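You operate a simulated robot arm through the tools that you are given. There is no shell and no other tool. Be economical: measure what you need, move in short steps, check, and stop when the job is done.

You are at the controls of a simulated two-armed robot. One attempt, no reset.

JOB
Push the crumb drawer shut. Take the line cylinder and put it on the belt past the gate. Fetch the glossy white side plate and set it on the belt past the gate. Take the green-topped sponge and put it on top of the silica tin. Put the yellow hand sponge on the clear middle of the machine bench. Pick up the tall prop from the right end of the machine bench with one hand, pass it to the other hand and put it on the checking bench top. Open the console cupboard door, put the small grey carton on the right end of the setting bench away on the shelf in the console cupboard, then shut the door. Lift the teal bin lid open. Do these in any order.

The check looks at the end state, three seconds after you hand in, the way a careful person would. Anything else that was tipped, shoved, dropped, spilled or broken makes it a failure. Lids that push on must go on centred and level and be pressed home; caps that screw on are set level and turned clockwise until they are tight.

ROBOT AND FRAMES
Two 7-joint arms with two-finger parallel grippers on one trunk, on a base that drives. Base frame: it is fixed to the floor where the robot stands at the start and does not move with it; the origin is under the middle of the robot, x ahead of it, y to its left, z up. Lengths are in mm, angles in rad, forces in N, time in s.
The left shoulder is at the start at [60, 147, 543], the right one opposite. With the tool pointing down near the work surface each hand reaches from about 100 to 720 mm from the robot's upright axis, wherever it stands, measured 20 degrees to its own side. Places, roughly: belt past the gate [1100, -200, 800]; checking bench top [-1100, 1500, 900]; clear middle of the machine bench [-2300, -3700, 900]; console cupboard door [500, -2200, 400]; crumb drawer [600, -100, 500]; glossy white side plate (19x19x4 cm) [-600, 1700, 900]; green-topped sponge (7x5x4 cm) [-1100, 1400, 900]; line cylinder [-250, 1750, 1000]; shelf in the console cupboard [600, -2100, 400]; silica tin [2250, 2250, 750]; small grey carton [-1500, -4500, 750]; tall prop (5x5x11 cm) [-2500, -3100, 900]; teal bin lid [-2300, 800, 300]; yellow hand sponge (6x10x4 cm) [-4000, -1100, 200]. Payload 3.43 kg a hand.
Tool frame (each hand has its own): the origin (TCP) lies between the finger pads and is the grasp point; the fingertips stand 30 mm ahead of it; z points along the fingers, y is the line along which they close. The gripper opens to 94 mm. The fingers are 28 mm wide and 10 mm thick; the gripper's body (50 by 96 mm) begins 55 mm behind the TCP.
Orientation is told as [roll, pitch, yaw] about the base's x, y, z axes, in that order, counted from this pose: with the fingers straight down and closing along the base's y, the tool's x points along the base's -x, its y along +y and its z along -z.

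CONTROLS
- The arms move only by the tool play_rows. It takes "left_moves", "right_moves" or both (then of equal length, played together; a hand with none holds still); each is a list of rows, each an object of numbers (a shift or turn left out is 0, a gripper value left out holds the last): "dx", "dy", "dz": the shift along the base's x, y, z in cm; "ax", "ay", "az": the turn, a rotation vector about the base's x, y, z in degrees; "grip": the gripper command, from -1 (fully open) to 1 (shut), values between in proportion. In form: [{"dx": .., "dy": .., "dz": .., "ax": .., "ay": .., "az": .., "grip": ..}, ...]. A call has 1 to 10 rows; each row is the pose to reach, as a shift and turn from the pose commanded when the call began. A row lasts 0.2 s, in which the tool goes at most 50 mm and 0.15 rad; a call with a longer step from one row to the next is refused whole, and so is a gripper value outside its range. A pose out of reach is approached as far as the arm can. The call stops where the force on the tool passes 40 N (or 10 N more than at its start, if that is more) or the arm is blocked; 0.2 s more then pass. The fingers move at their own pace (about 72 mm/s each) and stop on an object; they squeeze with about 37 N. The grip force told is the motor's: it shows also when the fingers shut on nothing. Time passes only in rows, and 0.2 s behind the last, so rows that repeat a pose let the fingers close. The reply holds the time, the measured pose of the TCP, the force on the tool along the base axes, the opening and the grip force, in the units named above and with some noise, with the torque about the TCP (base axes, N m) and any sound that the robot's microphone picked up, and new pictures: "views" is both (left out), scene, wrist or none (wrist: the cameras of the hands that moved).
- Cameras (640 x 400 px; columns grow to the right, rows downward): "scene" is now at [55.7, -12.4, 1172.4]; the picture's right is [-0.11, -0.99, 0.00], its down [-0.61, 0.07, -0.79] and it looks along [0.79, -0.09, -0.61] (base axes); focal length 254 px, centre (320, 200). "left" rides on the left gripper at [76, -14, -102] in its tool frame; the picture's right is [0.18, 0.98, 0.00], its down [-0.75, 0.14, -0.64] and it looks along [-0.63, 0.12, 0.77] (tool axes); focal length 243 px, centre (320, 200). "right" rides on the right gripper at [76, 14, -103] in its tool frame; the picture's right is [-0.18, 0.98, 0.00], its down [-0.75, -0.14, -0.64] and it looks along [-0.63, -0.12, 0.77] (tool axes); focal length 243 px, centre (320, 200). There is no depth. A picture from a camera that has moved, and an enlarged one, comes with that camera's place and axes in the base frame and with its lens.
- lift_body(by): slides the trunk up (or, below 0, down) by that many mm; the arms and the scene camera ride with it, the base frame stays. It gives what a move gives, with no picture.
- roll_base(legs): drives the robot by 1 to 6 legs, each [ahead, left, turn to the left] in mm, mm and rad, along the robot's own axes; the way and the turn of a leg run together, so that a leg with both is an arc; at most 1500 mm and 3.142 rad a leg. The arms and the cameras ride along, it lands a little off, and it stops where it bumps. It gives what a move gives, and a new picture of the scene camera.
- pan_tilt(pan, tilt): turns the head with the scene camera to pan (to the left, within 1.501 rad either way) and tilt (down, from -0.506 to 1.204), counted from straight ahead of the robot. It gives what a move gives, and a new picture of the scene camera.
- close_up(camera, box): a new picture of the part [left, top, right, bottom] of that camera's present view, enlarged. No time passes.
- sign_off(): hands the job in; it is judged then, once.

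Work in short steps. Places have to be worked out from the pictures, the camera data and where the tool is seen: move nearer, look again, correct. Check each grasp and each placing, and mend what went wrong. You have 493 turns and 360 pictures in all, those below and enlarged ones among them. Open the grippers and draw the arms clear of the work before you hand the job in, unless the task says otherwise.

The tools are called after "Request:" as a command line: name --argument value ..., lists and objects as JSON in quotes. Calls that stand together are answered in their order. play_rows: Moves the arms, as the interface text tells. Its arguments: {"type":"object","properties":{"left_moves":{"type":"array"},"right_moves":{"type":"array"},"views":{"type":"string","enum":["both","scene","wrist","none"]}},"required":[]} The other tools are called the same way: lift_body (by) slides the trunk up or down; roll_base (legs) drives the base; pan_tilt (pan, tilt) turns the head that bears the scene camera; close_up (camera, box) takes an enlarged picture of a part of a camera's view; sign_off () hands the job in.

At the start:

```text
time: 0.0
left_tcp_pos: [307.7, 45.4, 980.3]
left_tool_rot: [0.0, -0.001, 0.0]
left_force: [-1.0, 0.5, 0.2]
left_ft_torque: [-0.01, 0.01, 0.0]
left_gripper_width: 93.9
left_grasp_force: 0.1
right_tcp_pos: [320.4, -207.3, 980.3]
right_tool_rot: [0.0, 0.0, -0.001]
right_force: [-0.5, -0.7, -0.4]
right_ft_torque: [0.02, 0.01, -0.01]
right_gripper_width: 94.0
right_grasp_force: 0.1
trunk travel left (down, up): [-250.0, 0.0]
robot x, y, heading: [-0.8, -1.4, -0.001]
head pan, tilt: [-0.113, 0.656]
```

scene: 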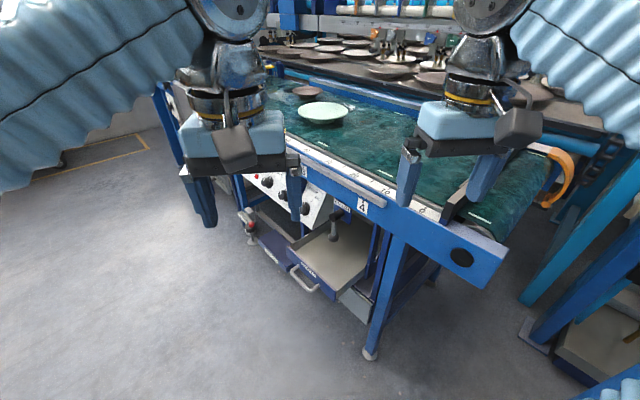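
right: 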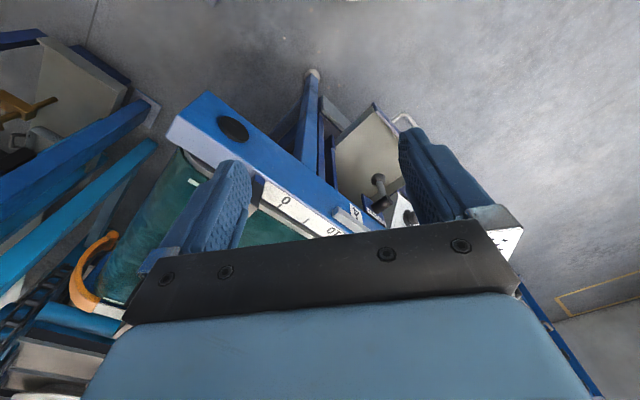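
left: 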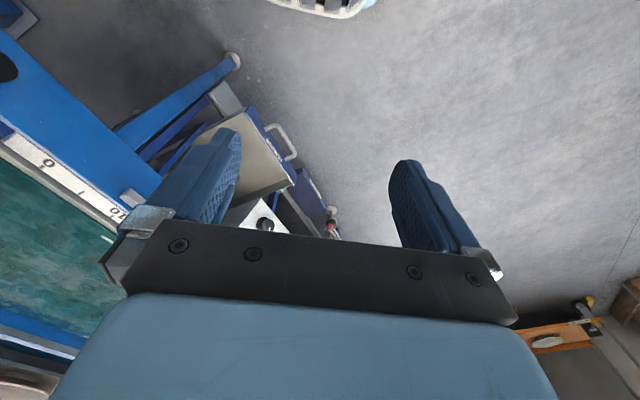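

I'll look more closely at the drawer and belt area first.

Request:
close_up --camera "scene" --box '[220, 150, 420, 330]'

Request:
pan_tilt --pan -0.3 --tilt 0.3

```text
2.22 times, centred on (320, 240) of scene
camera zoom: at [55.7, -12.4, 1172.4], right [-0.11, -0.99, 0.0], down [-0.61, 0.07, -0.79], along [0.79, -0.09, -0.61], focal length 565 px, centre (320, 111)
```

zoom: 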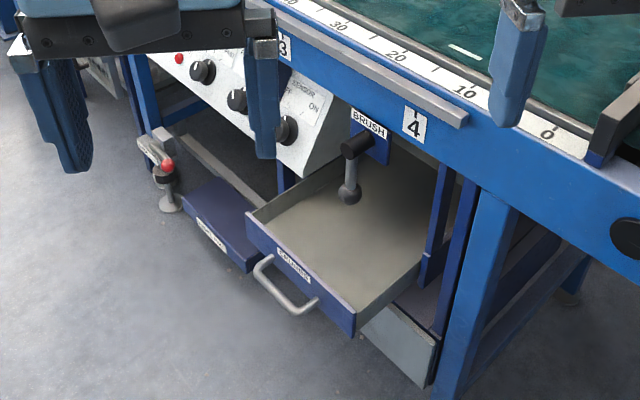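

```text
time: 0.8
left_tcp_pos: [307.4, 45.3, 980.0]
left_tool_rot: [0.0, 0.0, 0.0]
left_force: [-0.3, -0.3, -0.8]
left_ft_torque: [0.03, 0.01, -0.01]
left_gripper_width: 93.9
left_grasp_force: 0.1
right_tcp_pos: [319.8, -208.1, 981.1]
right_tool_rot: [0.0, -0.001, -0.001]
right_force: [-0.5, 1.0, 0.1]
right_ft_torque: [0.02, 0.0, -0.03]
right_gripper_width: 94.2
right_grasp_force: 0.1
trunk travel left (down, up): [-250.0, 0.0]
robot x, y, heading: [0.1, -0.1, 0.003]
head pan, tilt: [-0.3, 0.3]
camera scene: at [58.9, -30.2, 1204.8], right [-0.3, -0.96, 0.0], down [-0.28, 0.09, -0.95], along [0.91, -0.28, -0.3], focal length 254 px, centre (320, 200)
```

scene: 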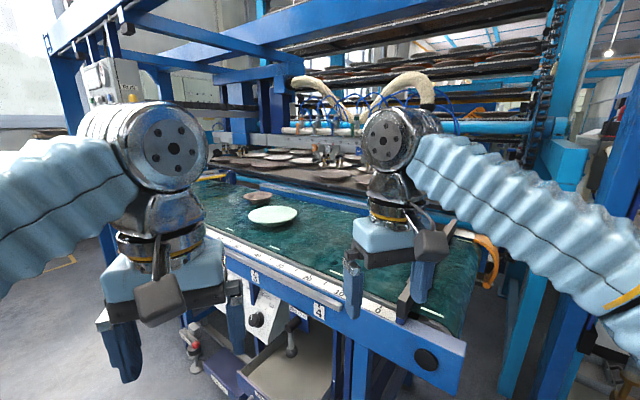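

The belt region near [1100,-200] lands at the pale plate; I look closer to find the gate.

Request:
close_up --camera "scene" --box '[180, 130, 500, 330]'

Request:
pan_tilt --pan 0.1 --tilt 0.2

```text
2.00 times, centred on (340, 230) of scene
camera zoom: at [58.9, -30.2, 1204.8], right [-0.3, -0.96, 0.0], down [-0.28, 0.09, -0.95], along [0.91, -0.28, -0.3], focal length 508 px, centre (280, 140)
```

zoom: 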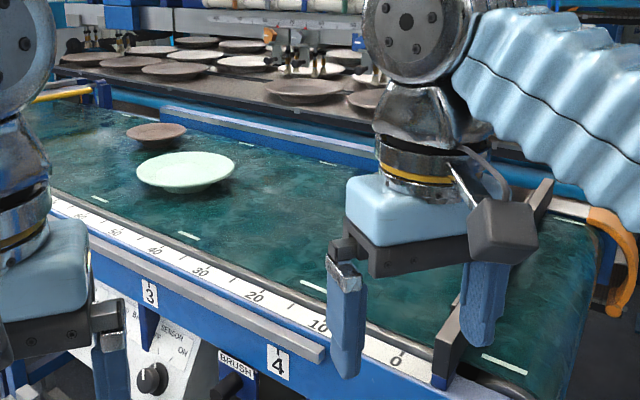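

```text
time: 1.7
left_tcp_pos: [308.4, 46.7, 979.9]
left_tool_rot: [-0.001, 0.0, 0.001]
left_force: [0.0, 1.2, 0.0]
left_ft_torque: [-0.01, -0.03, -0.01]
left_gripper_width: 93.9
left_grasp_force: 0.0
right_tcp_pos: [319.1, -207.5, 979.4]
right_tool_rot: [0.0, 0.0, 0.0]
right_force: [0.3, -0.7, 0.0]
right_ft_torque: [0.0, -0.02, -0.02]
right_gripper_width: 94.2
right_grasp_force: 0.0
trunk travel left (down, up): [-250.0, 0.0]
robot x, y, heading: [3.4, -1.9, -0.0]
head pan, tilt: [0.099, 0.201]
camera scene: at [62.4, 6.6, 1214.1], right [0.1, -1.0, 0.0], down [-0.2, -0.02, -0.98], along [0.98, 0.1, -0.2], focal length 254 px, centre (320, 200)
```

scene: 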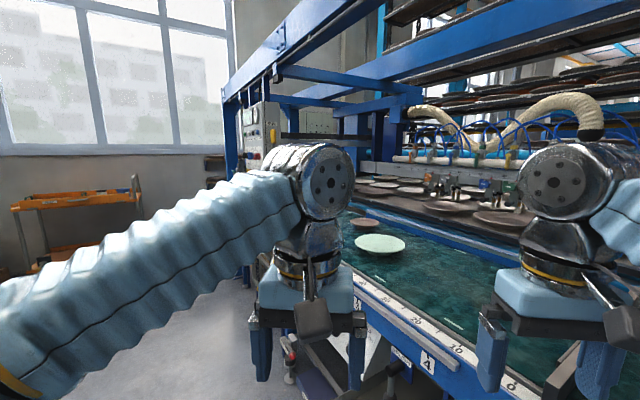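

The grey bar near ruler mark 0 looks like the gate, and the belt runs along about (0.81, 0.59). I'll stand square in front of the crumb drawer first.

Request:
roll_base --legs '[[200, 420, 0], [0, 0, -0.944]]'

Request:
pan_tilt --pan 0.0 --tilt 0.75

```text
time: 6.9
left_tcp_pos: [416.2, 188.0, 979.6]
left_tool_rot: [0.0, 0.001, -0.947]
left_force: [0.5, -0.1, 0.1]
left_ft_torque: [0.0, 0.0, 0.03]
left_gripper_width: 93.8
left_grasp_force: 0.1
right_tcp_pos: [217.6, 30.8, 979.5]
right_tool_rot: [0.0, 0.0, -0.945]
right_force: [0.6, -0.1, 0.2]
right_ft_torque: [0.0, -0.03, -0.01]
right_gripper_width: 93.9
right_grasp_force: 0.0
trunk travel left (down, up): [-250.0, 0.0]
robot x, y, heading: [200.9, 411.0, -0.948]
head pan, tilt: [0.099, 0.201]
camera scene: at [242.0, 363.4, 1214.2], right [-0.75, -0.66, 0.0], down [-0.13, 0.15, -0.98], along [0.65, -0.73, -0.2], focal length 254 px, centre (320, 200)
```

scene: 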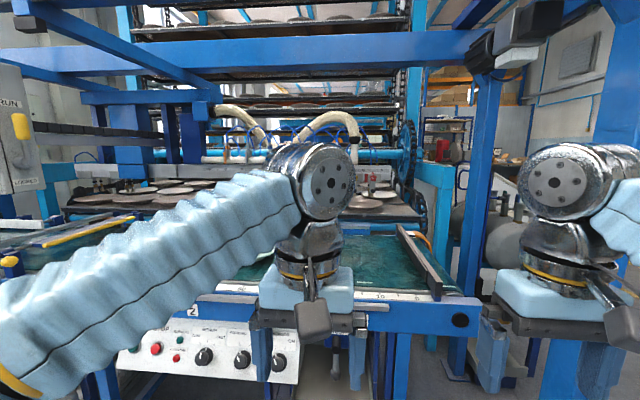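

```text
time: 7.8
left_tcp_pos: [415.4, 188.0, 980.5]
left_tool_rot: [0.0, -0.001, -0.946]
left_force: [0.7, -0.1, 0.2]
left_ft_torque: [0.03, -0.01, 0.0]
left_gripper_width: 93.7
left_grasp_force: 0.1
right_tcp_pos: [216.9, 30.7, 979.6]
right_tool_rot: [0.0, 0.001, -0.946]
right_force: [0.2, 1.1, 0.4]
right_ft_torque: [0.03, 0.0, 0.0]
right_gripper_width: 94.0
right_grasp_force: 0.1
trunk travel left (down, up): [-250.0, 0.0]
robot x, y, heading: [197.6, 417.1, -0.944]
head pan, tilt: [0.0, 0.75]
camera scene: at [228.7, 366.0, 1164.6], right [-0.81, -0.58, 0.0], down [-0.4, 0.55, -0.73], along [0.43, -0.59, -0.68], focal length 254 px, centre (320, 200)
```

scene: 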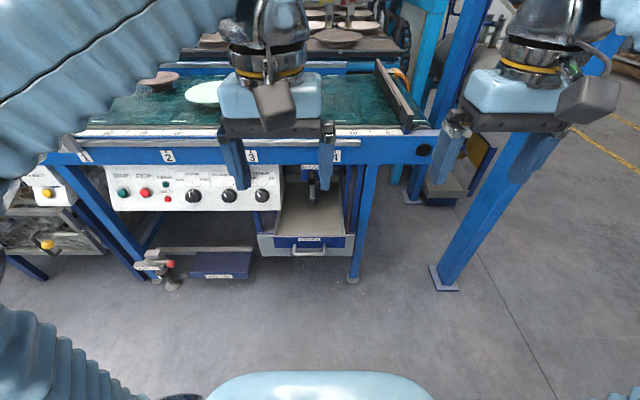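

I can see the drawer square on now; a close-up will give me its geometry.

Request:
close_up --camera "scene" --box '[230, 130, 390, 290]'

```text
2.50 times, centred on (310, 210) of scene
camera zoom: at [228.7, 366.0, 1164.6], right [-0.81, -0.58, 0.0], down [-0.4, 0.55, -0.73], along [0.43, -0.59, -0.68], focal length 635 px, centre (345, 175)
```

zoom: 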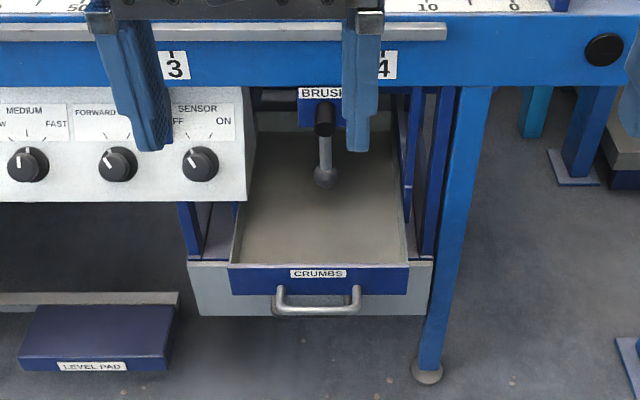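

Drawer front centre is about [566, -38, 505], handle a bit below. I close the left hand, tilt it 60° forward and lower it in front of the handle.

Request:
play_rows --left_moves '[{"dx": 0.44, "dy": -0.79, "dz": -4.8, "ax": -4.87, "ay": -3.51, "grip": 1}, {"dx": 0.88, "dy": -1.58, "dz": -9.6, "ax": -9.74, "ay": -7.02, "grip": 1}, {"dx": 1.32, "dy": -2.37, "dz": -14.4, "ax": -14.6, "ay": -10.5, "grip": 1}, {"dx": 1.76, "dy": -3.16, "dz": -19.2, "ax": -19.5, "ay": -14.0, "grip": 1}, {"dx": 2.2, "dy": -3.95, "dz": -24, "ax": -24.3, "ay": -17.6, "grip": 1}, {"dx": 2.64, "dy": -4.74, "dz": -28.8, "ax": -29.2, "ay": -21.1, "grip": 1}, {"dx": 3.08, "dy": -5.53, "dz": -33.6, "ax": -34.1, "ay": -24.6, "grip": 1}, {"dx": 3.52, "dy": -6.32, "dz": -38.4, "ax": -39, "ay": -28.1, "grip": 1}, {"dx": 3.96, "dy": -7.11, "dz": -43.2, "ax": -43.8, "ay": -31.6, "grip": 1}, {"dx": 4.4, "dy": -7.9, "dz": -48, "ax": -48.7, "ay": -35.1, "grip": 1}]' --views "scene"

```text
time: 10.1
left_tcp_pos: [459.0, 100.1, 496.2]
left_tool_rot: [-0.002, -1.049, -0.943]
left_force: [0.0, 0.3, -0.1]
left_ft_torque: [0.0, -0.01, -0.01]
left_gripper_width: 0.1
left_grasp_force: 33.0
left hand out of reach, approached as far as the arm can: row 8, 9, 10
right_tcp_pos: [217.2, 31.2, 980.0]
right_tool_rot: [0.001, 0.001, -0.945]
right_force: [0.5, 0.2, -0.3]
right_ft_torque: [0.0, 0.01, 0.01]
right_gripper_width: 94.0
right_grasp_force: 0.0
trunk travel left (down, up): [-250.0, 0.0]
robot x, y, heading: [200.0, 408.7, -0.949]
head pan, tilt: [0.0, 0.75]
camera scene: at [228.8, 366.2, 1164.6], right [-0.81, -0.58, 0.0], down [-0.4, 0.55, -0.73], along [0.43, -0.59, -0.68], focal length 254 px, centre (320, 200)
```

scene: 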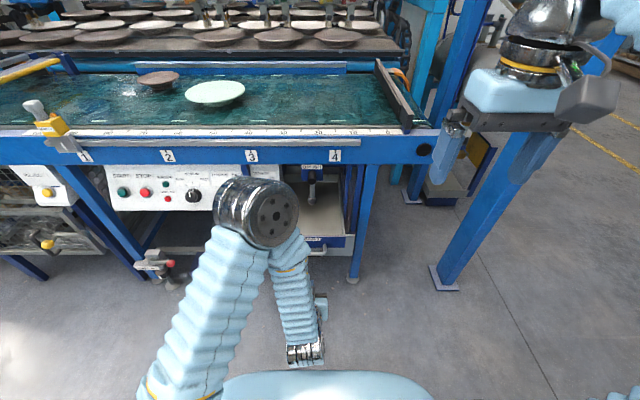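

The arm runs near its limit here, so I lower the trunk 220 mm and bring the hand back up relative to it.

Request:
lift_body --by -220

Request:
play_rows --left_moves '[{"dz": 4.5}, {"dz": 9}, {"dz": 13.5}, {"dz": 18}, {"dz": 21.5}]' --views "scene"

```text
time: 12.4
left_tcp_pos: [458.8, 98.8, 275.0]
left_tool_rot: [0.001, -1.048, -0.945]
left_force: [0.2, -0.6, -0.5]
left_ft_torque: [0.02, -0.02, -0.02]
left_gripper_width: 0.2
left_grasp_force: 32.9
right_tcp_pos: [217.2, 30.9, 760.2]
right_tool_rot: [0.0, 0.0, -0.946]
right_force: [0.1, -0.3, 0.7]
right_ft_torque: [-0.02, 0.03, 0.01]
right_gripper_width: 93.8
right_grasp_force: 0.1
trunk travel left (down, up): [-30.0, 220.0]
robot x, y, heading: [198.3, 408.9, -0.948]
head pan, tilt: [0.0, 0.75]
```

```text
time: 13.6
left_tcp_pos: [459.1, 101.5, 491.4]
left_tool_rot: [0.001, -1.048, -0.947]
left_force: [-0.1, 0.2, 0.0]
left_ft_torque: [-0.03, -0.02, 0.01]
left_gripper_width: 0.0
left_grasp_force: 32.9
left hand out of reach, approached as far as the arm can: row 1, 2, 3, 4
right_tcp_pos: [217.7, 29.4, 759.9]
right_tool_rot: [0.001, -0.001, -0.946]
right_force: [-0.1, -0.8, 0.3]
right_ft_torque: [0.01, 0.01, -0.01]
right_gripper_width: 94.1
right_grasp_force: 0.1
trunk travel left (down, up): [-30.0, 220.0]
robot x, y, heading: [196.4, 410.1, -0.941]
head pan, tilt: [0.0, 0.75]
camera scene: at [228.7, 365.8, 944.4], right [-0.81, -0.58, 0.0], down [-0.4, 0.55, -0.73], along [0.43, -0.59, -0.68], focal length 254 px, centre (320, 200)
```

scene: 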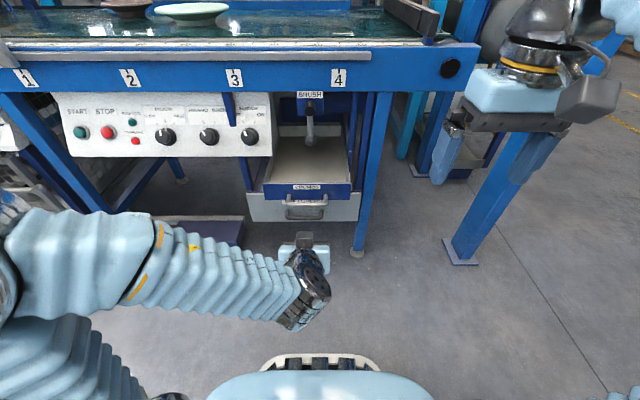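

The handle sits near z 462 and about 1 cm left of the hand. I lower slightly, shift, then push forward.

Request:
play_rows --left_moves '[{"dx": 0.6, "dy": 0.4, "dz": -1.5}, {"dx": 2.4, "dy": -2.1, "dz": -1.5}, {"dx": 4.1, "dy": -4.5, "dz": -1.5}, {"dx": 5.9, "dy": -6.9, "dz": -1.5}, {"dx": 7.0, "dy": -8.5, "dz": -1.5}, {"dx": 8.2, "dy": -10.1, "dz": -1.5}, {"dx": 9.4, "dy": -11.7, "dz": -1.5}]' --views "both"

```text
time: 15.2
left_tcp_pos: [552.4, -18.4, 475.7]
left_tool_rot: [0.0, -1.047, -0.946]
left_force: [0.5, 2.0, -3.0]
left_ft_torque: [0.04, 0.05, 0.03]
left_gripper_width: 0.0
left_grasp_force: 33.3
right_tcp_pos: [217.1, 30.4, 760.2]
right_tool_rot: [-0.001, 0.0, -0.945]
right_force: [0.4, 1.0, 0.4]
right_ft_torque: [-0.01, -0.04, -0.06]
right_gripper_width: 94.0
right_grasp_force: 0.1
trunk travel left (down, up): [-30.0, 220.0]
robot x, y, heading: [197.5, 409.0, -0.951]
head pan, tilt: [0.0, 0.75]
camera scene: at [228.8, 366.0, 944.5], right [-0.81, -0.58, 0.0], down [-0.4, 0.55, -0.73], along [0.43, -0.59, -0.68], focal length 254 px, centre (320, 200)
camera left: at [466.6, 76.7, 460.6], right [0.74, 0.65, -0.16], down [0.01, 0.23, 0.97], along [0.67, -0.73, 0.16], focal length 243 px, centre (320, 200)
```

scene: 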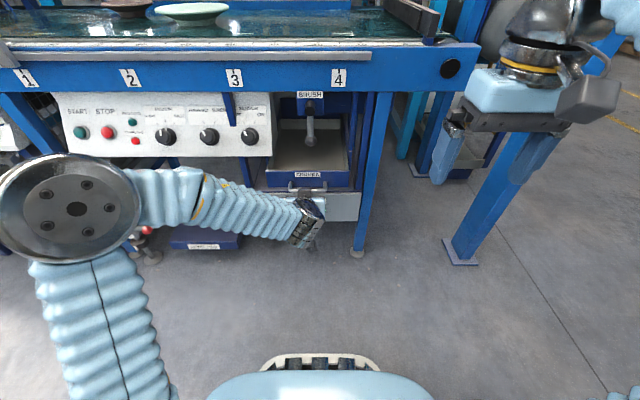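
left: 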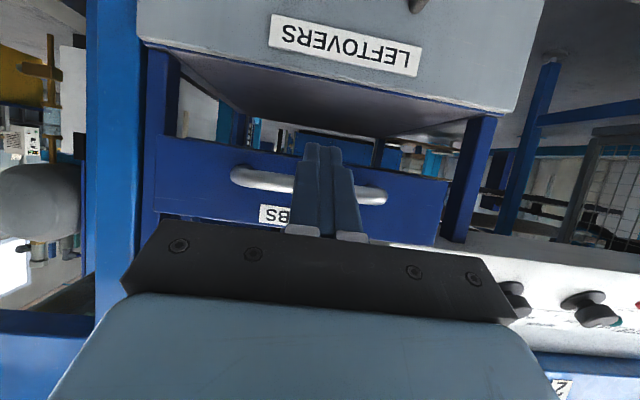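

The fingers are on the handle and the drawer is moving. I keep pushing.

Request:
play_rows --left_moves '[{"dx": 1.2, "dy": -1.6}, {"dx": 2.3, "dy": -3.2}, {"dx": 3.5, "dy": -4.9}, {"dx": 4.7, "dy": -6.5}, {"dx": 5.9, "dy": -8.1}, {"dx": 7.0, "dy": -9.7}, {"dx": 8.2, "dy": -11.3}, {"dx": 9.4, "dy": -13.0}]' --views "both"

```text
time: 16.4
left_tcp_pos: [604.5, -95.5, 465.5]
left_tool_rot: [0.001, -1.025, -0.955]
left_force: [-0.2, 1.4, -1.1]
left_ft_torque: [0.01, 0.05, -0.04]
left_gripper_width: 0.0
left_grasp_force: 33.2
right_tcp_pos: [217.0, 31.4, 759.7]
right_tool_rot: [-0.001, -0.001, -0.945]
right_force: [-0.8, -0.1, 0.4]
right_ft_torque: [-0.01, 0.02, 0.01]
right_gripper_width: 94.1
right_grasp_force: 0.0
trunk travel left (down, up): [-30.0, 220.0]
robot x, y, heading: [196.3, 410.1, -0.942]
head pan, tilt: [0.0, 0.75]
stopped in row 6 (left hand): the force on the tool passed its limit at 130 N (the readings are from after the stop); the commanded pose is now the measured one
camera scene: at [228.4, 366.5, 944.7], right [-0.81, -0.59, 0.0], down [-0.4, 0.55, -0.73], along [0.43, -0.59, -0.68], focal length 254 px, centre (320, 200)
camera left: at [518.9, 1.8, 453.2], right [0.75, 0.65, -0.16], down [0.02, 0.21, 0.98], along [0.67, -0.73, 0.14], focal length 243 px, centre (320, 200)
```

scene: 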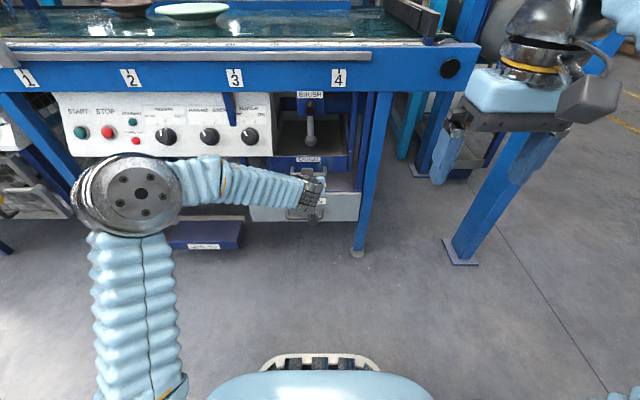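
left: 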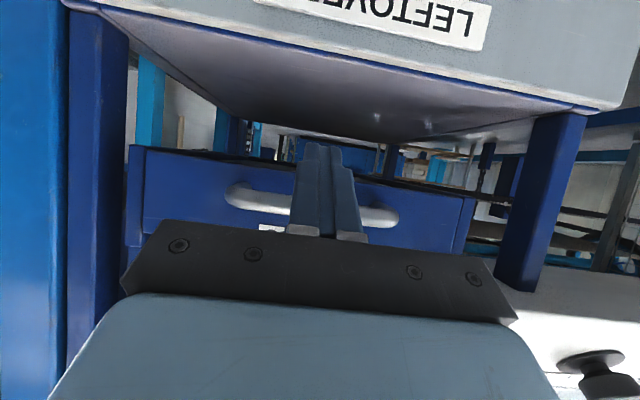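

It stopped hard after about 95 mm of travel. I back off and look whether the drawer is fully shut.

Request:
play_rows --left_moves '[{"dx": -2.3, "dy": 3.2}, {"dx": -4.6, "dy": 6.4}, {"dx": -6.9, "dy": 9.6}, {"dx": -9.2, "dy": 12.8}]' --views "none"

Request:
close_up --camera "scene" --box '[220, 80, 400, 260]'

Request:
close_up --camera "left" --box '[0, 0, 640, 400]'

```text
time: 17.4
left_tcp_pos: [510.4, 35.0, 467.0]
left_tool_rot: [-0.001, -1.029, -0.952]
left_force: [-0.2, -0.3, -0.8]
left_ft_torque: [-0.04, 0.0, 0.0]
left_gripper_width: 0.1
left_grasp_force: 32.6
right_tcp_pos: [217.3, 31.3, 760.4]
right_tool_rot: [0.001, 0.0, -0.947]
right_force: [0.8, -0.5, -0.5]
right_ft_torque: [0.0, 0.04, 0.03]
right_gripper_width: 93.9
right_grasp_force: 0.1
trunk travel left (down, up): [-30.0, 220.0]
robot x, y, heading: [191.3, 413.5, -0.946]
head pan, tilt: [0.0, 0.75]
```

```text
2.22 times, centred on (310, 170) of scene
camera zoom: at [228.5, 366.4, 944.5], right [-0.81, -0.58, 0.0], down [-0.4, 0.55, -0.73], along [0.43, -0.59, -0.68], focal length 565 px, centre (342, 267)
```

zoom: 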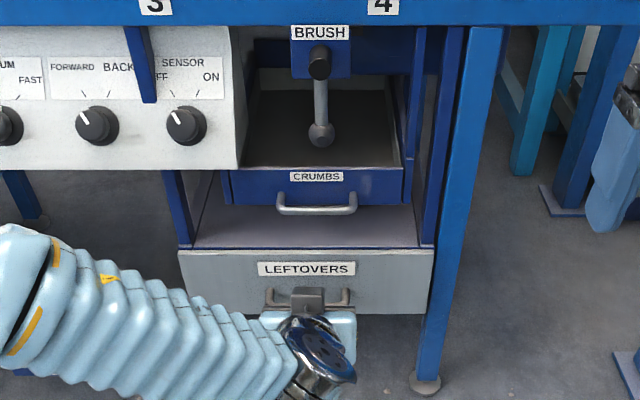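

```text
1.00 times, centred on (320, 200) of left (not enlarged: the box is as wide or as high as the picture)
camera zoom: at [426.0, 130.4, 453.7], right [0.75, 0.65, -0.16], down [0.02, 0.21, 0.98], along [0.67, -0.73, 0.14], focal length 243 px, centre (320, 200)
```

zoom: 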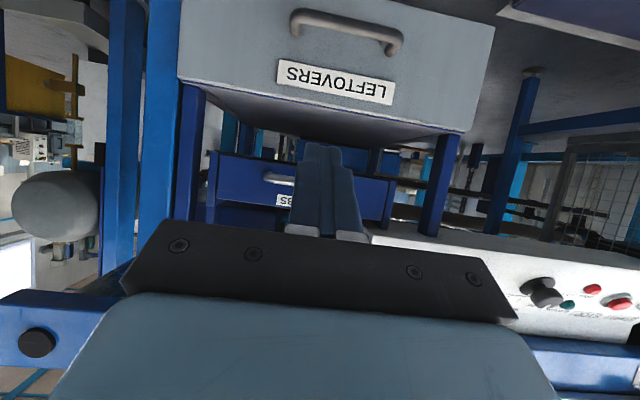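

The crumbs front now stands flush with the LEFTOVERS front, so it's shut. I return the left hand to its carry pose and raise the trunk.

Request:
play_rows --left_moves '[{"dx": -1.0, "dy": 1.7, "dz": 3, "ax": 5.3, "ay": 3.9, "grip": -1}, {"dx": -2, "dy": 3.4, "dz": 6, "ax": 10.6, "ay": 7.7}, {"dx": -3, "dy": 5.1, "dz": 9, "ax": 16, "ay": 11.5}, {"dx": -4, "dy": 6.8, "dz": 12, "ax": 21.3, "ay": 15.4}, {"dx": -5, "dy": 8.5, "dz": 15, "ax": 26.7, "ay": 19.2}, {"dx": -6, "dy": 10.2, "dz": 18, "ax": 32, "ay": 23}, {"dx": -7, "dy": 11.9, "dz": 21, "ax": 37.3, "ay": 27}, {"dx": -8, "dy": 13.6, "dz": 24, "ax": 42.6, "ay": 30.8}, {"dx": -9.5, "dy": 15.3, "dz": 29, "ax": 47.9, "ay": 34.5}]' --views "none"

Request:
lift_body --by 220

Request:
pan_tilt --pan 0 --tilt 0.4

```text
refused: row 9 steps farther than a row can; nothing moved
```

```text
time: 19.7
left_tcp_pos: [512.0, 33.9, 686.5]
left_tool_rot: [0.002, -1.024, -0.954]
left_force: [-0.2, -0.2, 0.5]
left_ft_torque: [-0.03, 0.03, 0.04]
left_gripper_width: 0.0
left_grasp_force: 32.7
right_tcp_pos: [217.7, 31.0, 981.5]
right_tool_rot: [0.001, -0.002, -0.946]
right_force: [0.5, 0.0, 0.2]
right_ft_torque: [-0.05, 0.01, -0.02]
right_gripper_width: 94.1
right_grasp_force: 0.2
trunk travel left (down, up): [-250.0, 0.0]
robot x, y, heading: [199.9, 415.9, -0.944]
head pan, tilt: [0.0, 0.75]
```

```text
time: 20.6
left_tcp_pos: [510.5, 34.1, 686.7]
left_tool_rot: [0.002, -1.027, -0.954]
left_force: [-0.6, 0.1, 0.7]
left_ft_torque: [0.0, 0.0, 0.0]
left_gripper_width: 0.2
left_grasp_force: 33.3
right_tcp_pos: [216.6, 31.7, 979.5]
right_tool_rot: [0.001, -0.001, -0.945]
right_force: [-0.1, 0.2, -0.7]
right_ft_torque: [-0.01, 0.0, -0.03]
right_gripper_width: 94.1
right_grasp_force: 0.0
trunk travel left (down, up): [-250.0, 0.0]
robot x, y, heading: [198.4, 413.2, -0.945]
head pan, tilt: [0.0, 0.4]
camera scene: at [234.1, 358.6, 1195.5], right [-0.81, -0.59, 0.0], down [-0.23, 0.32, -0.92], along [0.54, -0.75, -0.39], focal length 254 px, centre (320, 200)
```

scene: 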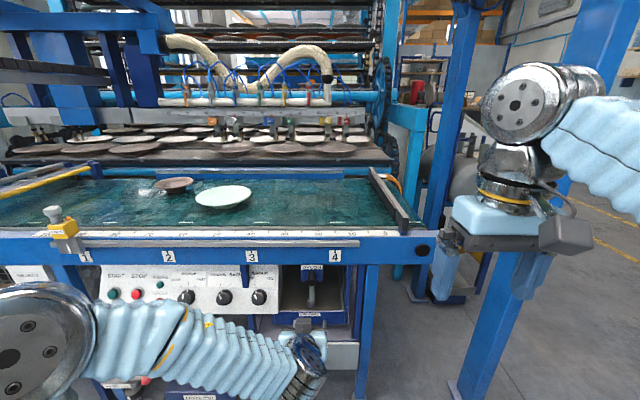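

I look closely at the belt's layout, then move the arm back.

Request:
close_up --camera "scene" --box '[0, 140, 220, 280]'

Request:
close_up --camera "scene" --box '[220, 140, 440, 280]'

Request:
play_rows --left_moves '[{"dx": -1.0, "dy": 1.7, "dz": 3, "ax": 5.3, "ay": 3.9, "grip": -1}, {"dx": -2, "dy": 3.4, "dz": 6, "ax": 10.6, "ay": 7.7}, {"dx": -3, "dy": 5.1, "dz": 9, "ax": 16, "ay": 11.5}, {"dx": -4, "dy": 6.8, "dz": 12, "ax": 21.3, "ay": 15.4}, {"dx": -5, "dy": 8.5, "dz": 15, "ax": 26.7, "ay": 19.2}, {"dx": -6, "dy": 10.2, "dz": 18, "ax": 32, "ay": 23}, {"dx": -7, "dy": 11.9, "dz": 21, "ax": 37.3, "ay": 27}, {"dx": -8, "dy": 13.6, "dz": 25, "ax": 42.6, "ay": 30.8}, {"dx": -9.5, "dy": 15.3, "dz": 29, "ax": 47.9, "ay": 34.5}]' --views "none"

```text
2.86 times, centred on (110, 210) of scene
camera zoom: at [234.1, 358.6, 1195.5], right [-0.81, -0.59, 0.0], down [-0.23, 0.32, -0.92], along [0.54, -0.75, -0.39], focal length 726 px, centre (920, 171)
```

zoom: 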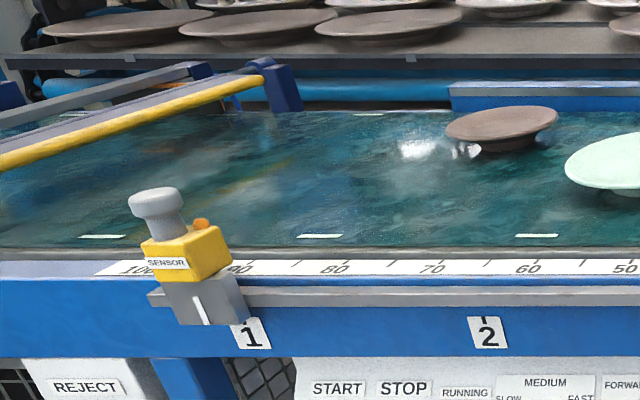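

```text
2.86 times, centred on (330, 210) of scene
camera zoom: at [234.1, 358.6, 1195.5], right [-0.81, -0.59, 0.0], down [-0.23, 0.32, -0.92], along [0.54, -0.75, -0.39], focal length 726 px, centre (291, 171)
```

zoom: 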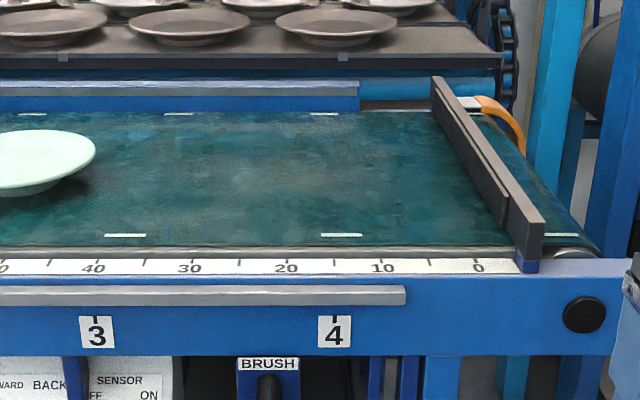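

```text
time: 22.6
left_tcp_pos: [417.6, 184.9, 977.5]
left_tool_rot: [-0.007, 0.004, -0.951]
left_force: [-0.3, -0.2, -0.6]
left_ft_torque: [0.01, -0.01, 0.0]
left_gripper_width: 93.9
left_grasp_force: 0.1
right_tcp_pos: [216.4, 31.8, 980.5]
right_tool_rot: [0.0, -0.001, -0.945]
right_force: [-0.3, -0.7, 0.5]
right_ft_torque: [0.0, 0.02, 0.0]
right_gripper_width: 94.0
right_grasp_force: 0.1
trunk travel left (down, up): [-250.0, 0.0]
robot x, y, heading: [198.7, 409.8, -0.948]
head pan, tilt: [0.0, 0.4]
```

The free belt stretch between the gate bar (ruler 0) and the pale plate is where I'll place items. Now I turn around to look at the bench with the cylinder and plate.

Request:
roll_base --legs '[[-200, 0, 0], [0, 0, 2.8]]'

```text
time: 30.6
left_tcp_pos: [-32.8, 869.7, 978.2]
left_tool_rot: [-0.005, 0.003, 1.791]
left_force: [-0.5, 0.1, -0.3]
left_ft_torque: [0.0, 0.0, 0.0]
left_gripper_width: 94.2
left_grasp_force: 0.1
right_tcp_pos: [210.4, 933.5, 979.1]
right_tool_rot: [0.0, 0.0, 1.796]
right_force: [0.6, -0.6, -0.4]
right_ft_torque: [0.02, 0.03, 0.0]
right_gripper_width: 93.9
right_grasp_force: 0.0
trunk travel left (down, up): [-250.0, 0.0]
robot x, y, heading: [80.3, 578.5, 1.803]
head pan, tilt: [0.0, 0.4]
camera scene: at [65.5, 634.9, 1195.6], right [0.97, 0.22, 0.0], down [0.09, -0.38, -0.92], along [-0.2, 0.9, -0.39], focal length 254 px, centre (320, 200)
```

scene: 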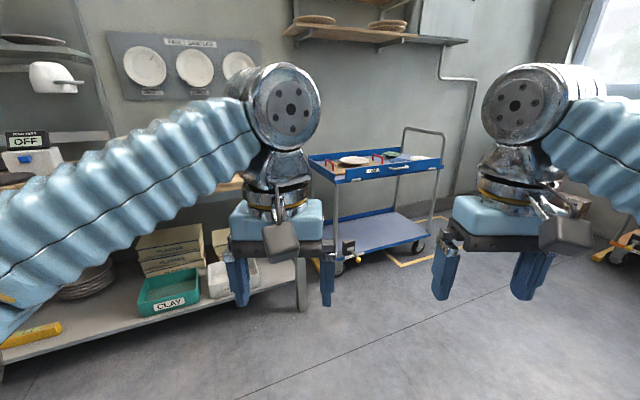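

The arms block the view; I lower both hands by 25 cm and look again.

Request:
play_rows --left_moves '[{"dz": -5}, {"dz": -10}, {"dz": -15}, {"dz": -20}, {"dz": -25}]' --right_moves '[{"dz": -5}, {"dz": -10}, {"dz": -15}, {"dz": -20}, {"dz": -25}]' --views "none"

Request:
pan_tilt --pan 0.4 --tilt 0.25

```text
time: 31.8
left_tcp_pos: [-32.4, 872.0, 730.2]
left_tool_rot: [-0.006, 0.002, 1.792]
left_force: [0.5, -1.2, 0.1]
left_ft_torque: [0.02, -0.04, 0.02]
left_gripper_width: 93.9
left_grasp_force: 0.0
right_tcp_pos: [211.0, 937.4, 728.3]
right_tool_rot: [0.0, -0.003, 1.796]
right_force: [0.0, 0.2, 0.0]
right_ft_torque: [0.05, -0.01, 0.0]
right_gripper_width: 93.9
right_grasp_force: 0.0
trunk travel left (down, up): [-250.0, 0.0]
robot x, y, heading: [79.2, 578.0, 1.797]
head pan, tilt: [0.0, 0.4]
```

```text
time: 32.7
left_tcp_pos: [-34.1, 871.5, 731.2]
left_tool_rot: [-0.006, 0.003, 1.79]
left_force: [0.5, -0.4, -0.7]
left_ft_torque: [0.02, -0.02, 0.0]
left_gripper_width: 94.3
left_grasp_force: 0.0
right_tcp_pos: [211.6, 936.4, 729.9]
right_tool_rot: [0.001, 0.0, 1.798]
right_force: [0.0, 0.4, -0.1]
right_ft_torque: [-0.03, 0.0, 0.01]
right_gripper_width: 94.0
right_grasp_force: 0.1
trunk travel left (down, up): [-250.0, 0.0]
robot x, y, heading: [79.4, 578.1, 1.797]
head pan, tilt: [0.4, 0.25]
camera scene: at [31.6, 620.4, 1209.6], right [0.81, 0.58, 0.0], down [0.14, -0.2, -0.97], along [-0.57, 0.79, -0.25], focal length 254 px, centre (320, 200)
```

scene: 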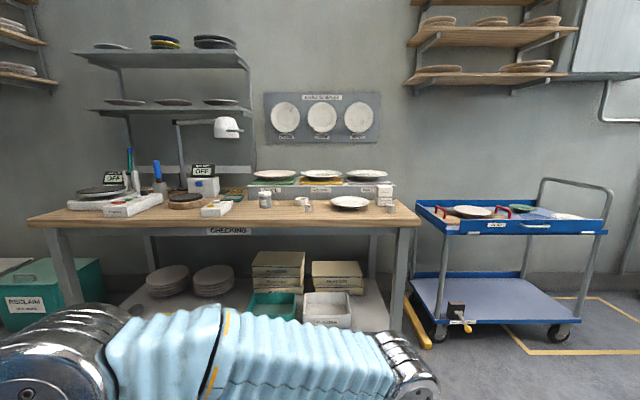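

Now the checking bench is in clear view. I zoom on the right half.

Request:
close_up --camera "scene" --box '[230, 150, 430, 240]'

Request:
close_up --camera "scene" --box '[30, 130, 240, 240]'

```text
3.20 times, centred on (330, 195) of scene
camera zoom: at [31.6, 620.4, 1209.6], right [0.81, 0.58, 0.0], down [0.14, -0.2, -0.97], along [-0.57, 0.79, -0.25], focal length 813 px, centre (288, 216)
```

zoom: 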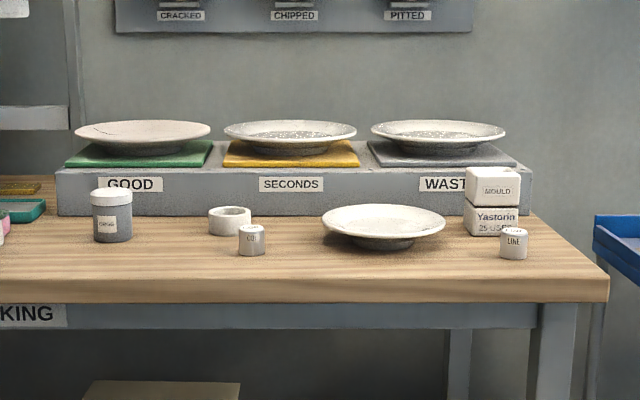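

```text
3.05 times, centred on (135, 185) of scene
camera zoom: at [31.6, 620.4, 1209.6], right [0.81, 0.58, 0.0], down [0.14, -0.2, -0.97], along [-0.57, 0.79, -0.25], focal length 775 px, centre (884, 246)
```

zoom: 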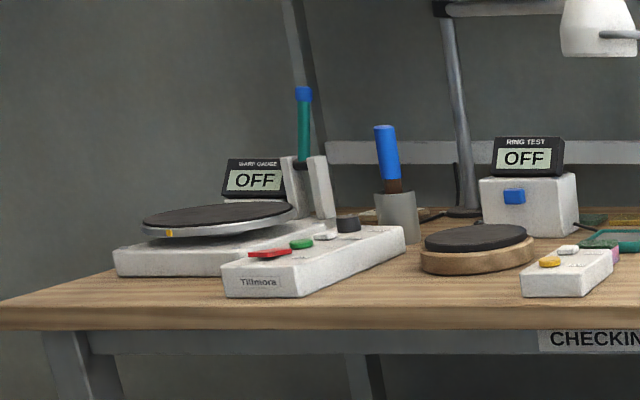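

The "LINE" cylinder is near the bench's right end with the white plate left of it. I square up to the bench and drive closer.

Request:
roll_base --legs '[[0, 0, 0.395], [520, -160, 0]]'

Request:
pan_tilt --pan 0 --tilt 0.4

```text
time: 37.0
left_tcp_pos: [-304.6, 1322.0, 730.3]
left_tool_rot: [-0.005, 0.004, 2.18]
left_force: [0.7, -0.1, -0.5]
left_ft_torque: [0.02, -0.02, -0.01]
left_gripper_width: 94.0
left_grasp_force: 0.0
right_tcp_pos: [-103.6, 1474.7, 729.6]
right_tool_rot: [0.0, 0.001, 2.186]
right_force: [-0.1, 0.0, 0.0]
right_ft_torque: [0.0, -0.01, 0.0]
right_gripper_width: 93.9
right_grasp_force: 0.0
trunk travel left (down, up): [-250.0, 0.0]
robot x, y, heading: [-85.4, 1091.5, 2.177]
head pan, tilt: [0.4, 0.25]
camera scene: at [-151.1, 1113.4, 1209.6], right [0.53, 0.85, 0.0], down [0.21, -0.13, -0.97], along [-0.82, 0.51, -0.25], focal length 254 px, centre (320, 200)
```

scene: 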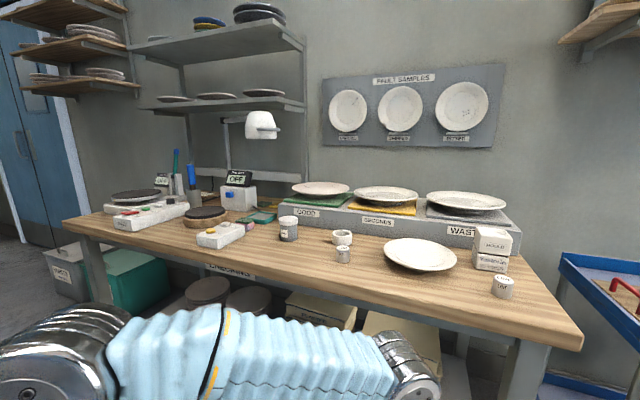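

```text
time: 37.9
left_tcp_pos: [-304.9, 1320.7, 730.3]
left_tool_rot: [-0.004, 0.004, 2.181]
left_force: [-0.3, -0.9, -0.1]
left_ft_torque: [-0.01, 0.01, -0.01]
left_gripper_width: 93.9
left_grasp_force: 0.1
right_tcp_pos: [-104.1, 1475.6, 729.3]
right_tool_rot: [0.001, -0.001, 2.187]
right_force: [-0.2, 0.0, -1.3]
right_ft_torque: [0.0, 0.02, -0.03]
right_gripper_width: 93.9
right_grasp_force: 0.0
trunk travel left (down, up): [-250.0, 0.0]
robot x, y, heading: [-86.5, 1089.8, 2.181]
head pan, tilt: [0.0, 0.4]
camera scene: at [-125.2, 1139.8, 1195.6], right [0.82, 0.58, 0.0], down [0.22, -0.32, -0.92], along [-0.53, 0.75, -0.39], focal length 254 px, centre (320, 200)
```

scene: 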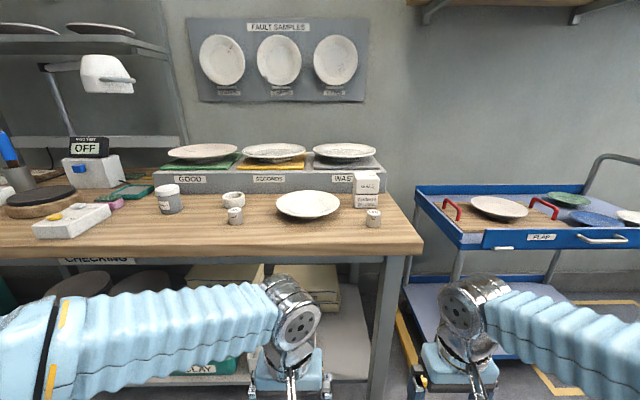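

Triangulating: bench top z≈857, LINE cylinder base at about [-362, 1727], plate centre about [-545, 1672]. I raise the hands above the bench and drive 150 mm closer.

Request:
play_rows --left_moves '[{"dz": 5}, {"dz": 10}, {"dz": 15}, {"dz": 20}, {"dz": 25}, {"dz": 27}]' --right_moves '[{"dz": 5}, {"dz": 10}, {"dz": 15}, {"dz": 20}, {"dz": 25}, {"dz": 27}]' --views "none"

Request:
roll_base --legs '[[150, 0, 0]]'

Request:
close_up --camera "right" --box '[0, 0, 640, 400]'

```text
time: 39.3
left_tcp_pos: [-306.1, 1328.3, 987.0]
left_tool_rot: [0.006, 0.029, 2.174]
left_force: [-0.8, 0.4, -0.4]
left_ft_torque: [-0.01, -0.04, 0.02]
left_gripper_width: 94.1
left_grasp_force: 0.0
left hand out of reach, approached as far as the arm can: row 6
right_tcp_pos: [-92.0, 1474.5, 995.1]
right_tool_rot: [0.02, -0.017, 2.177]
right_force: [-0.4, -0.1, 0.1]
right_ft_torque: [0.0, -0.02, 0.02]
right_gripper_width: 93.9
right_grasp_force: 0.0
right hand out of reach, approached as far as the arm can: row 6
trunk travel left (down, up): [-250.0, 0.0]
robot x, y, heading: [-87.0, 1091.5, 2.184]
head pan, tilt: [0.0, 0.4]
```

```text
time: 40.6
left_tcp_pos: [-391.6, 1448.4, 987.6]
left_tool_rot: [0.006, 0.027, 2.177]
left_force: [0.0, 0.2, 0.3]
left_ft_torque: [0.01, 0.0, -0.02]
left_gripper_width: 94.1
left_grasp_force: 0.0
right_tcp_pos: [-179.5, 1595.6, 993.7]
right_tool_rot: [0.02, -0.016, 2.179]
right_force: [0.0, 0.1, -0.7]
right_ft_torque: [0.0, 0.01, 0.0]
right_gripper_width: 94.2
right_grasp_force: 0.1
trunk travel left (down, up): [-250.0, 0.0]
robot x, y, heading: [-171.7, 1212.7, 2.187]
head pan, tilt: [0.0, 0.4]
camera scene: at [-210.9, 1261.0, 1195.6], right [0.82, 0.58, 0.0], down [0.22, -0.32, -0.92], along [-0.53, 0.75, -0.39], focal length 254 px, centre (320, 200)
```

scene: 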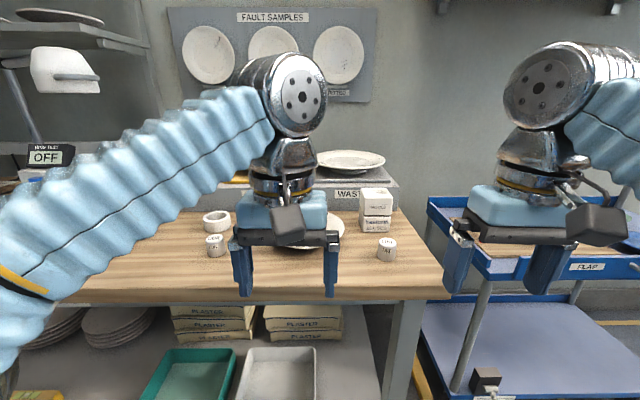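

```text
1.00 times, centred on (320, 200) of right (not enlarged: the box is as wide or as high as the picture)
camera zoom: at [-144.6, 1525.7, 1095.7], right [-0.91, -0.41, 0.02], down [-0.3, 0.7, 0.65], along [-0.28, 0.59, -0.76], focal length 243 px, centre (320, 200)
```

zoom: 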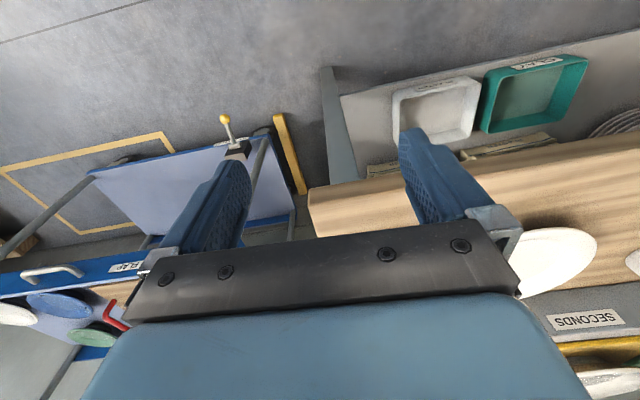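

The cylinder centre is consistent at about [-363, 1729]. I bring the right hand above it.

Request:
play_rows --right_moves '[{"dx": -3.7, "dy": 2.7}, {"dx": -7.3, "dy": 5.3}, {"dx": -11, "dy": 8}, {"dx": -14.7, "dy": 10.6}, {"dx": -18.3, "dy": 13.3}]' --views "both"

```text
time: 41.8
left_tcp_pos: [-392.6, 1451.8, 985.9]
left_tool_rot: [0.007, 0.03, 2.176]
left_force: [0.2, 0.5, 0.7]
left_ft_torque: [-0.09, -0.01, -0.01]
left_gripper_width: 93.9
left_grasp_force: 0.1
right_tcp_pos: [-319.0, 1702.3, 962.3]
right_tool_rot: [0.02, -0.014, 2.179]
right_force: [-0.6, 0.4, 0.1]
right_ft_torque: [-0.06, 0.02, 0.02]
right_gripper_width: 94.3
right_grasp_force: 0.0
right hand out of reach, approached as far as the arm can: row 1, 3, 4, 5
trunk travel left (down, up): [-250.0, 0.0]
robot x, y, heading: [-173.5, 1211.4, 2.184]
head pan, tilt: [0.0, 0.4]
camera scene: at [-212.1, 1263.1, 1195.4], right [0.82, 0.58, 0.0], down [0.23, -0.32, -0.92], along [-0.53, 0.75, -0.39], focal length 254 px, centre (320, 200)
camera right: at [-285.1, 1632.8, 1063.9], right [-0.91, -0.41, 0.02], down [-0.3, 0.7, 0.65], along [-0.28, 0.59, -0.76], focal length 243 px, centre (320, 200)
```

scene: 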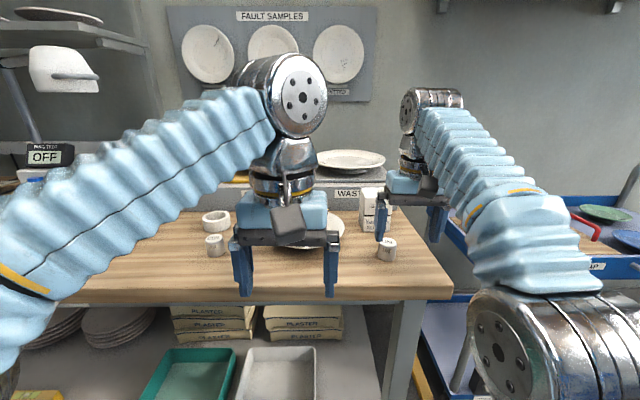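
right: 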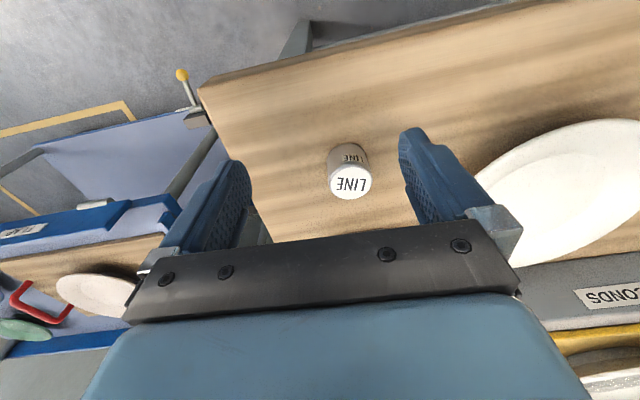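

Wrist view puts the cylinder at about [-359, 1726]. I centre over it and descend to z≈890.

Request:
play_rows --right_moves '[{"dx": -2, "dy": 1.2, "dz": -1}, {"dx": -4.1, "dy": 2.4, "dz": -2}, {"dx": -4.1, "dy": 2.4, "dz": -4}]' --views "wrist"

```text
time: 42.6
left_tcp_pos: [-392.1, 1449.2, 986.0]
left_tool_rot: [0.005, 0.03, 2.176]
left_force: [0.4, 0.7, -0.4]
left_ft_torque: [-0.02, -0.02, 0.05]
left_gripper_width: 94.1
left_grasp_force: 0.0
right_tcp_pos: [-359.4, 1726.5, 922.1]
right_tool_rot: [0.02, -0.018, 2.178]
right_force: [0.3, -0.1, -0.6]
right_ft_torque: [0.01, -0.07, 0.01]
right_gripper_width: 94.2
right_grasp_force: 0.1
trunk travel left (down, up): [-250.0, 0.0]
robot x, y, heading: [-173.0, 1209.9, 2.184]
head pan, tilt: [0.0, 0.4]
camera right: at [-325.5, 1655.3, 1023.5], right [-0.91, -0.41, 0.02], down [-0.3, 0.7, 0.65], along [-0.28, 0.59, -0.76], focal length 243 px, centre (320, 200)
```

right: 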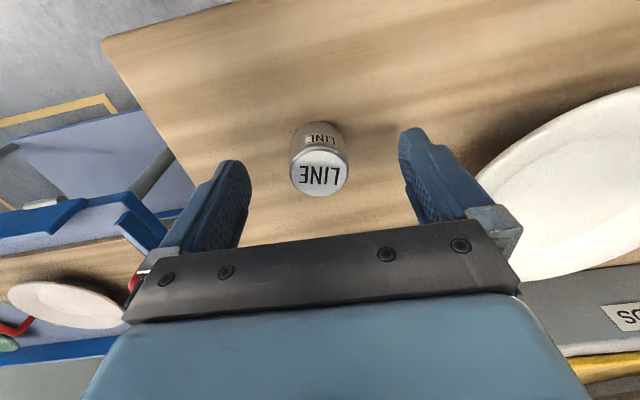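

Well centred; descend and grip.

Request:
play_rows --right_moves '[{"dz": -1.5, "grip": -1}, {"dz": -3, "grip": -1}, {"dz": -3, "grip": 1}, {"dz": -3, "grip": 1}, {"dz": -3, "grip": 1}]' --views "wrist"

```text
time: 43.8
left_tcp_pos: [-391.1, 1449.7, 986.7]
left_tool_rot: [0.006, 0.028, 2.178]
left_force: [0.0, 0.4, 0.3]
left_ft_torque: [0.02, 0.0, 0.01]
left_gripper_width: 93.9
left_grasp_force: 0.0
right_tcp_pos: [-359.1, 1726.4, 892.2]
right_tool_rot: [0.021, -0.018, 2.179]
right_force: [0.9, -0.8, -0.1]
right_ft_torque: [0.0, -0.01, 0.02]
right_gripper_width: 40.8
right_grasp_force: 36.8
trunk travel left (down, up): [-250.0, 0.0]
robot x, y, heading: [-175.7, 1209.2, 2.182]
head pan, tilt: [0.0, 0.4]
camera right: at [-324.4, 1655.7, 994.0], right [-0.91, -0.41, 0.02], down [-0.3, 0.7, 0.65], along [-0.28, 0.59, -0.76], focal length 243 px, centre (320, 200)
```

right: 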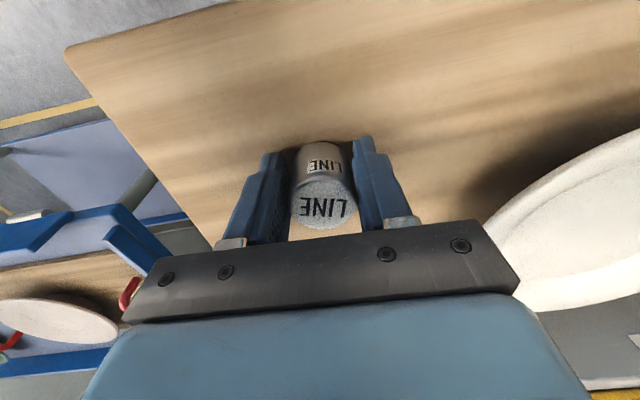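

Gripped (41 mm wide). Lift and draw back to the right.

Request:
play_rows --right_moves '[{"dz": 4}, {"dz": 7}, {"dx": 3.5, "dy": -2.5, "dz": 8}, {"dx": 7, "dy": -5, "dz": 8.5}, {"dx": 11, "dy": -7, "dz": 9}, {"dx": 14.5, "dy": -9.5, "dz": 9}, {"dx": 18, "dy": -13, "dz": 9}]' --views "both"

```text
time: 45.4
left_tcp_pos: [-391.6, 1449.5, 987.4]
left_tool_rot: [0.006, 0.03, 2.175]
left_force: [-0.3, -0.6, -0.1]
left_ft_torque: [0.02, -0.02, 0.0]
left_gripper_width: 94.0
left_grasp_force: 0.0
right_tcp_pos: [-180.0, 1595.0, 981.1]
right_tool_rot: [0.022, -0.018, 2.18]
right_force: [-0.8, 0.4, -0.7]
right_ft_torque: [-0.05, 0.03, 0.0]
right_gripper_width: 40.8
right_grasp_force: 36.9
right hand out of reach, approached as far as the arm can: row 2
trunk travel left (down, up): [-250.0, 0.0]
robot x, y, heading: [-171.3, 1210.8, 2.193]
head pan, tilt: [0.0, 0.4]
camera scene: at [-211.3, 1261.4, 1195.6], right [0.82, 0.58, 0.0], down [0.23, -0.32, -0.92], along [-0.53, 0.75, -0.39], focal length 254 px, centre (320, 200)
camera right: at [-145.6, 1525.9, 1082.8], right [-0.91, -0.41, 0.02], down [-0.3, 0.7, 0.65], along [-0.28, 0.59, -0.76], focal length 243 px, centre (320, 200)
```

scene: 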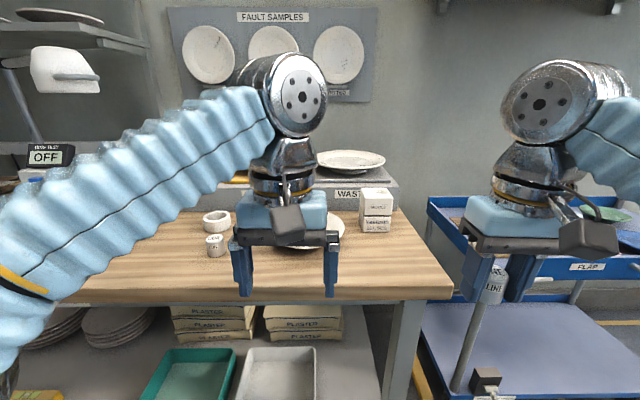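
right: 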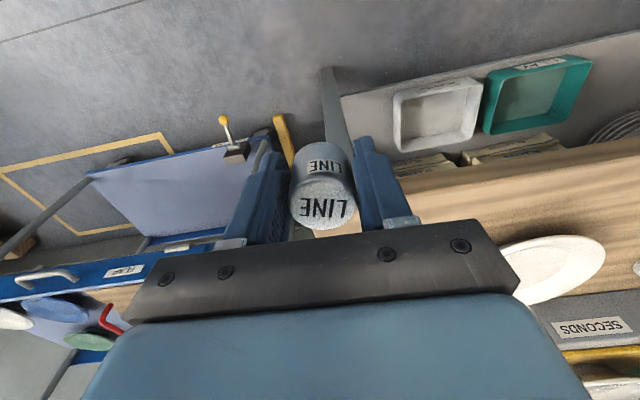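

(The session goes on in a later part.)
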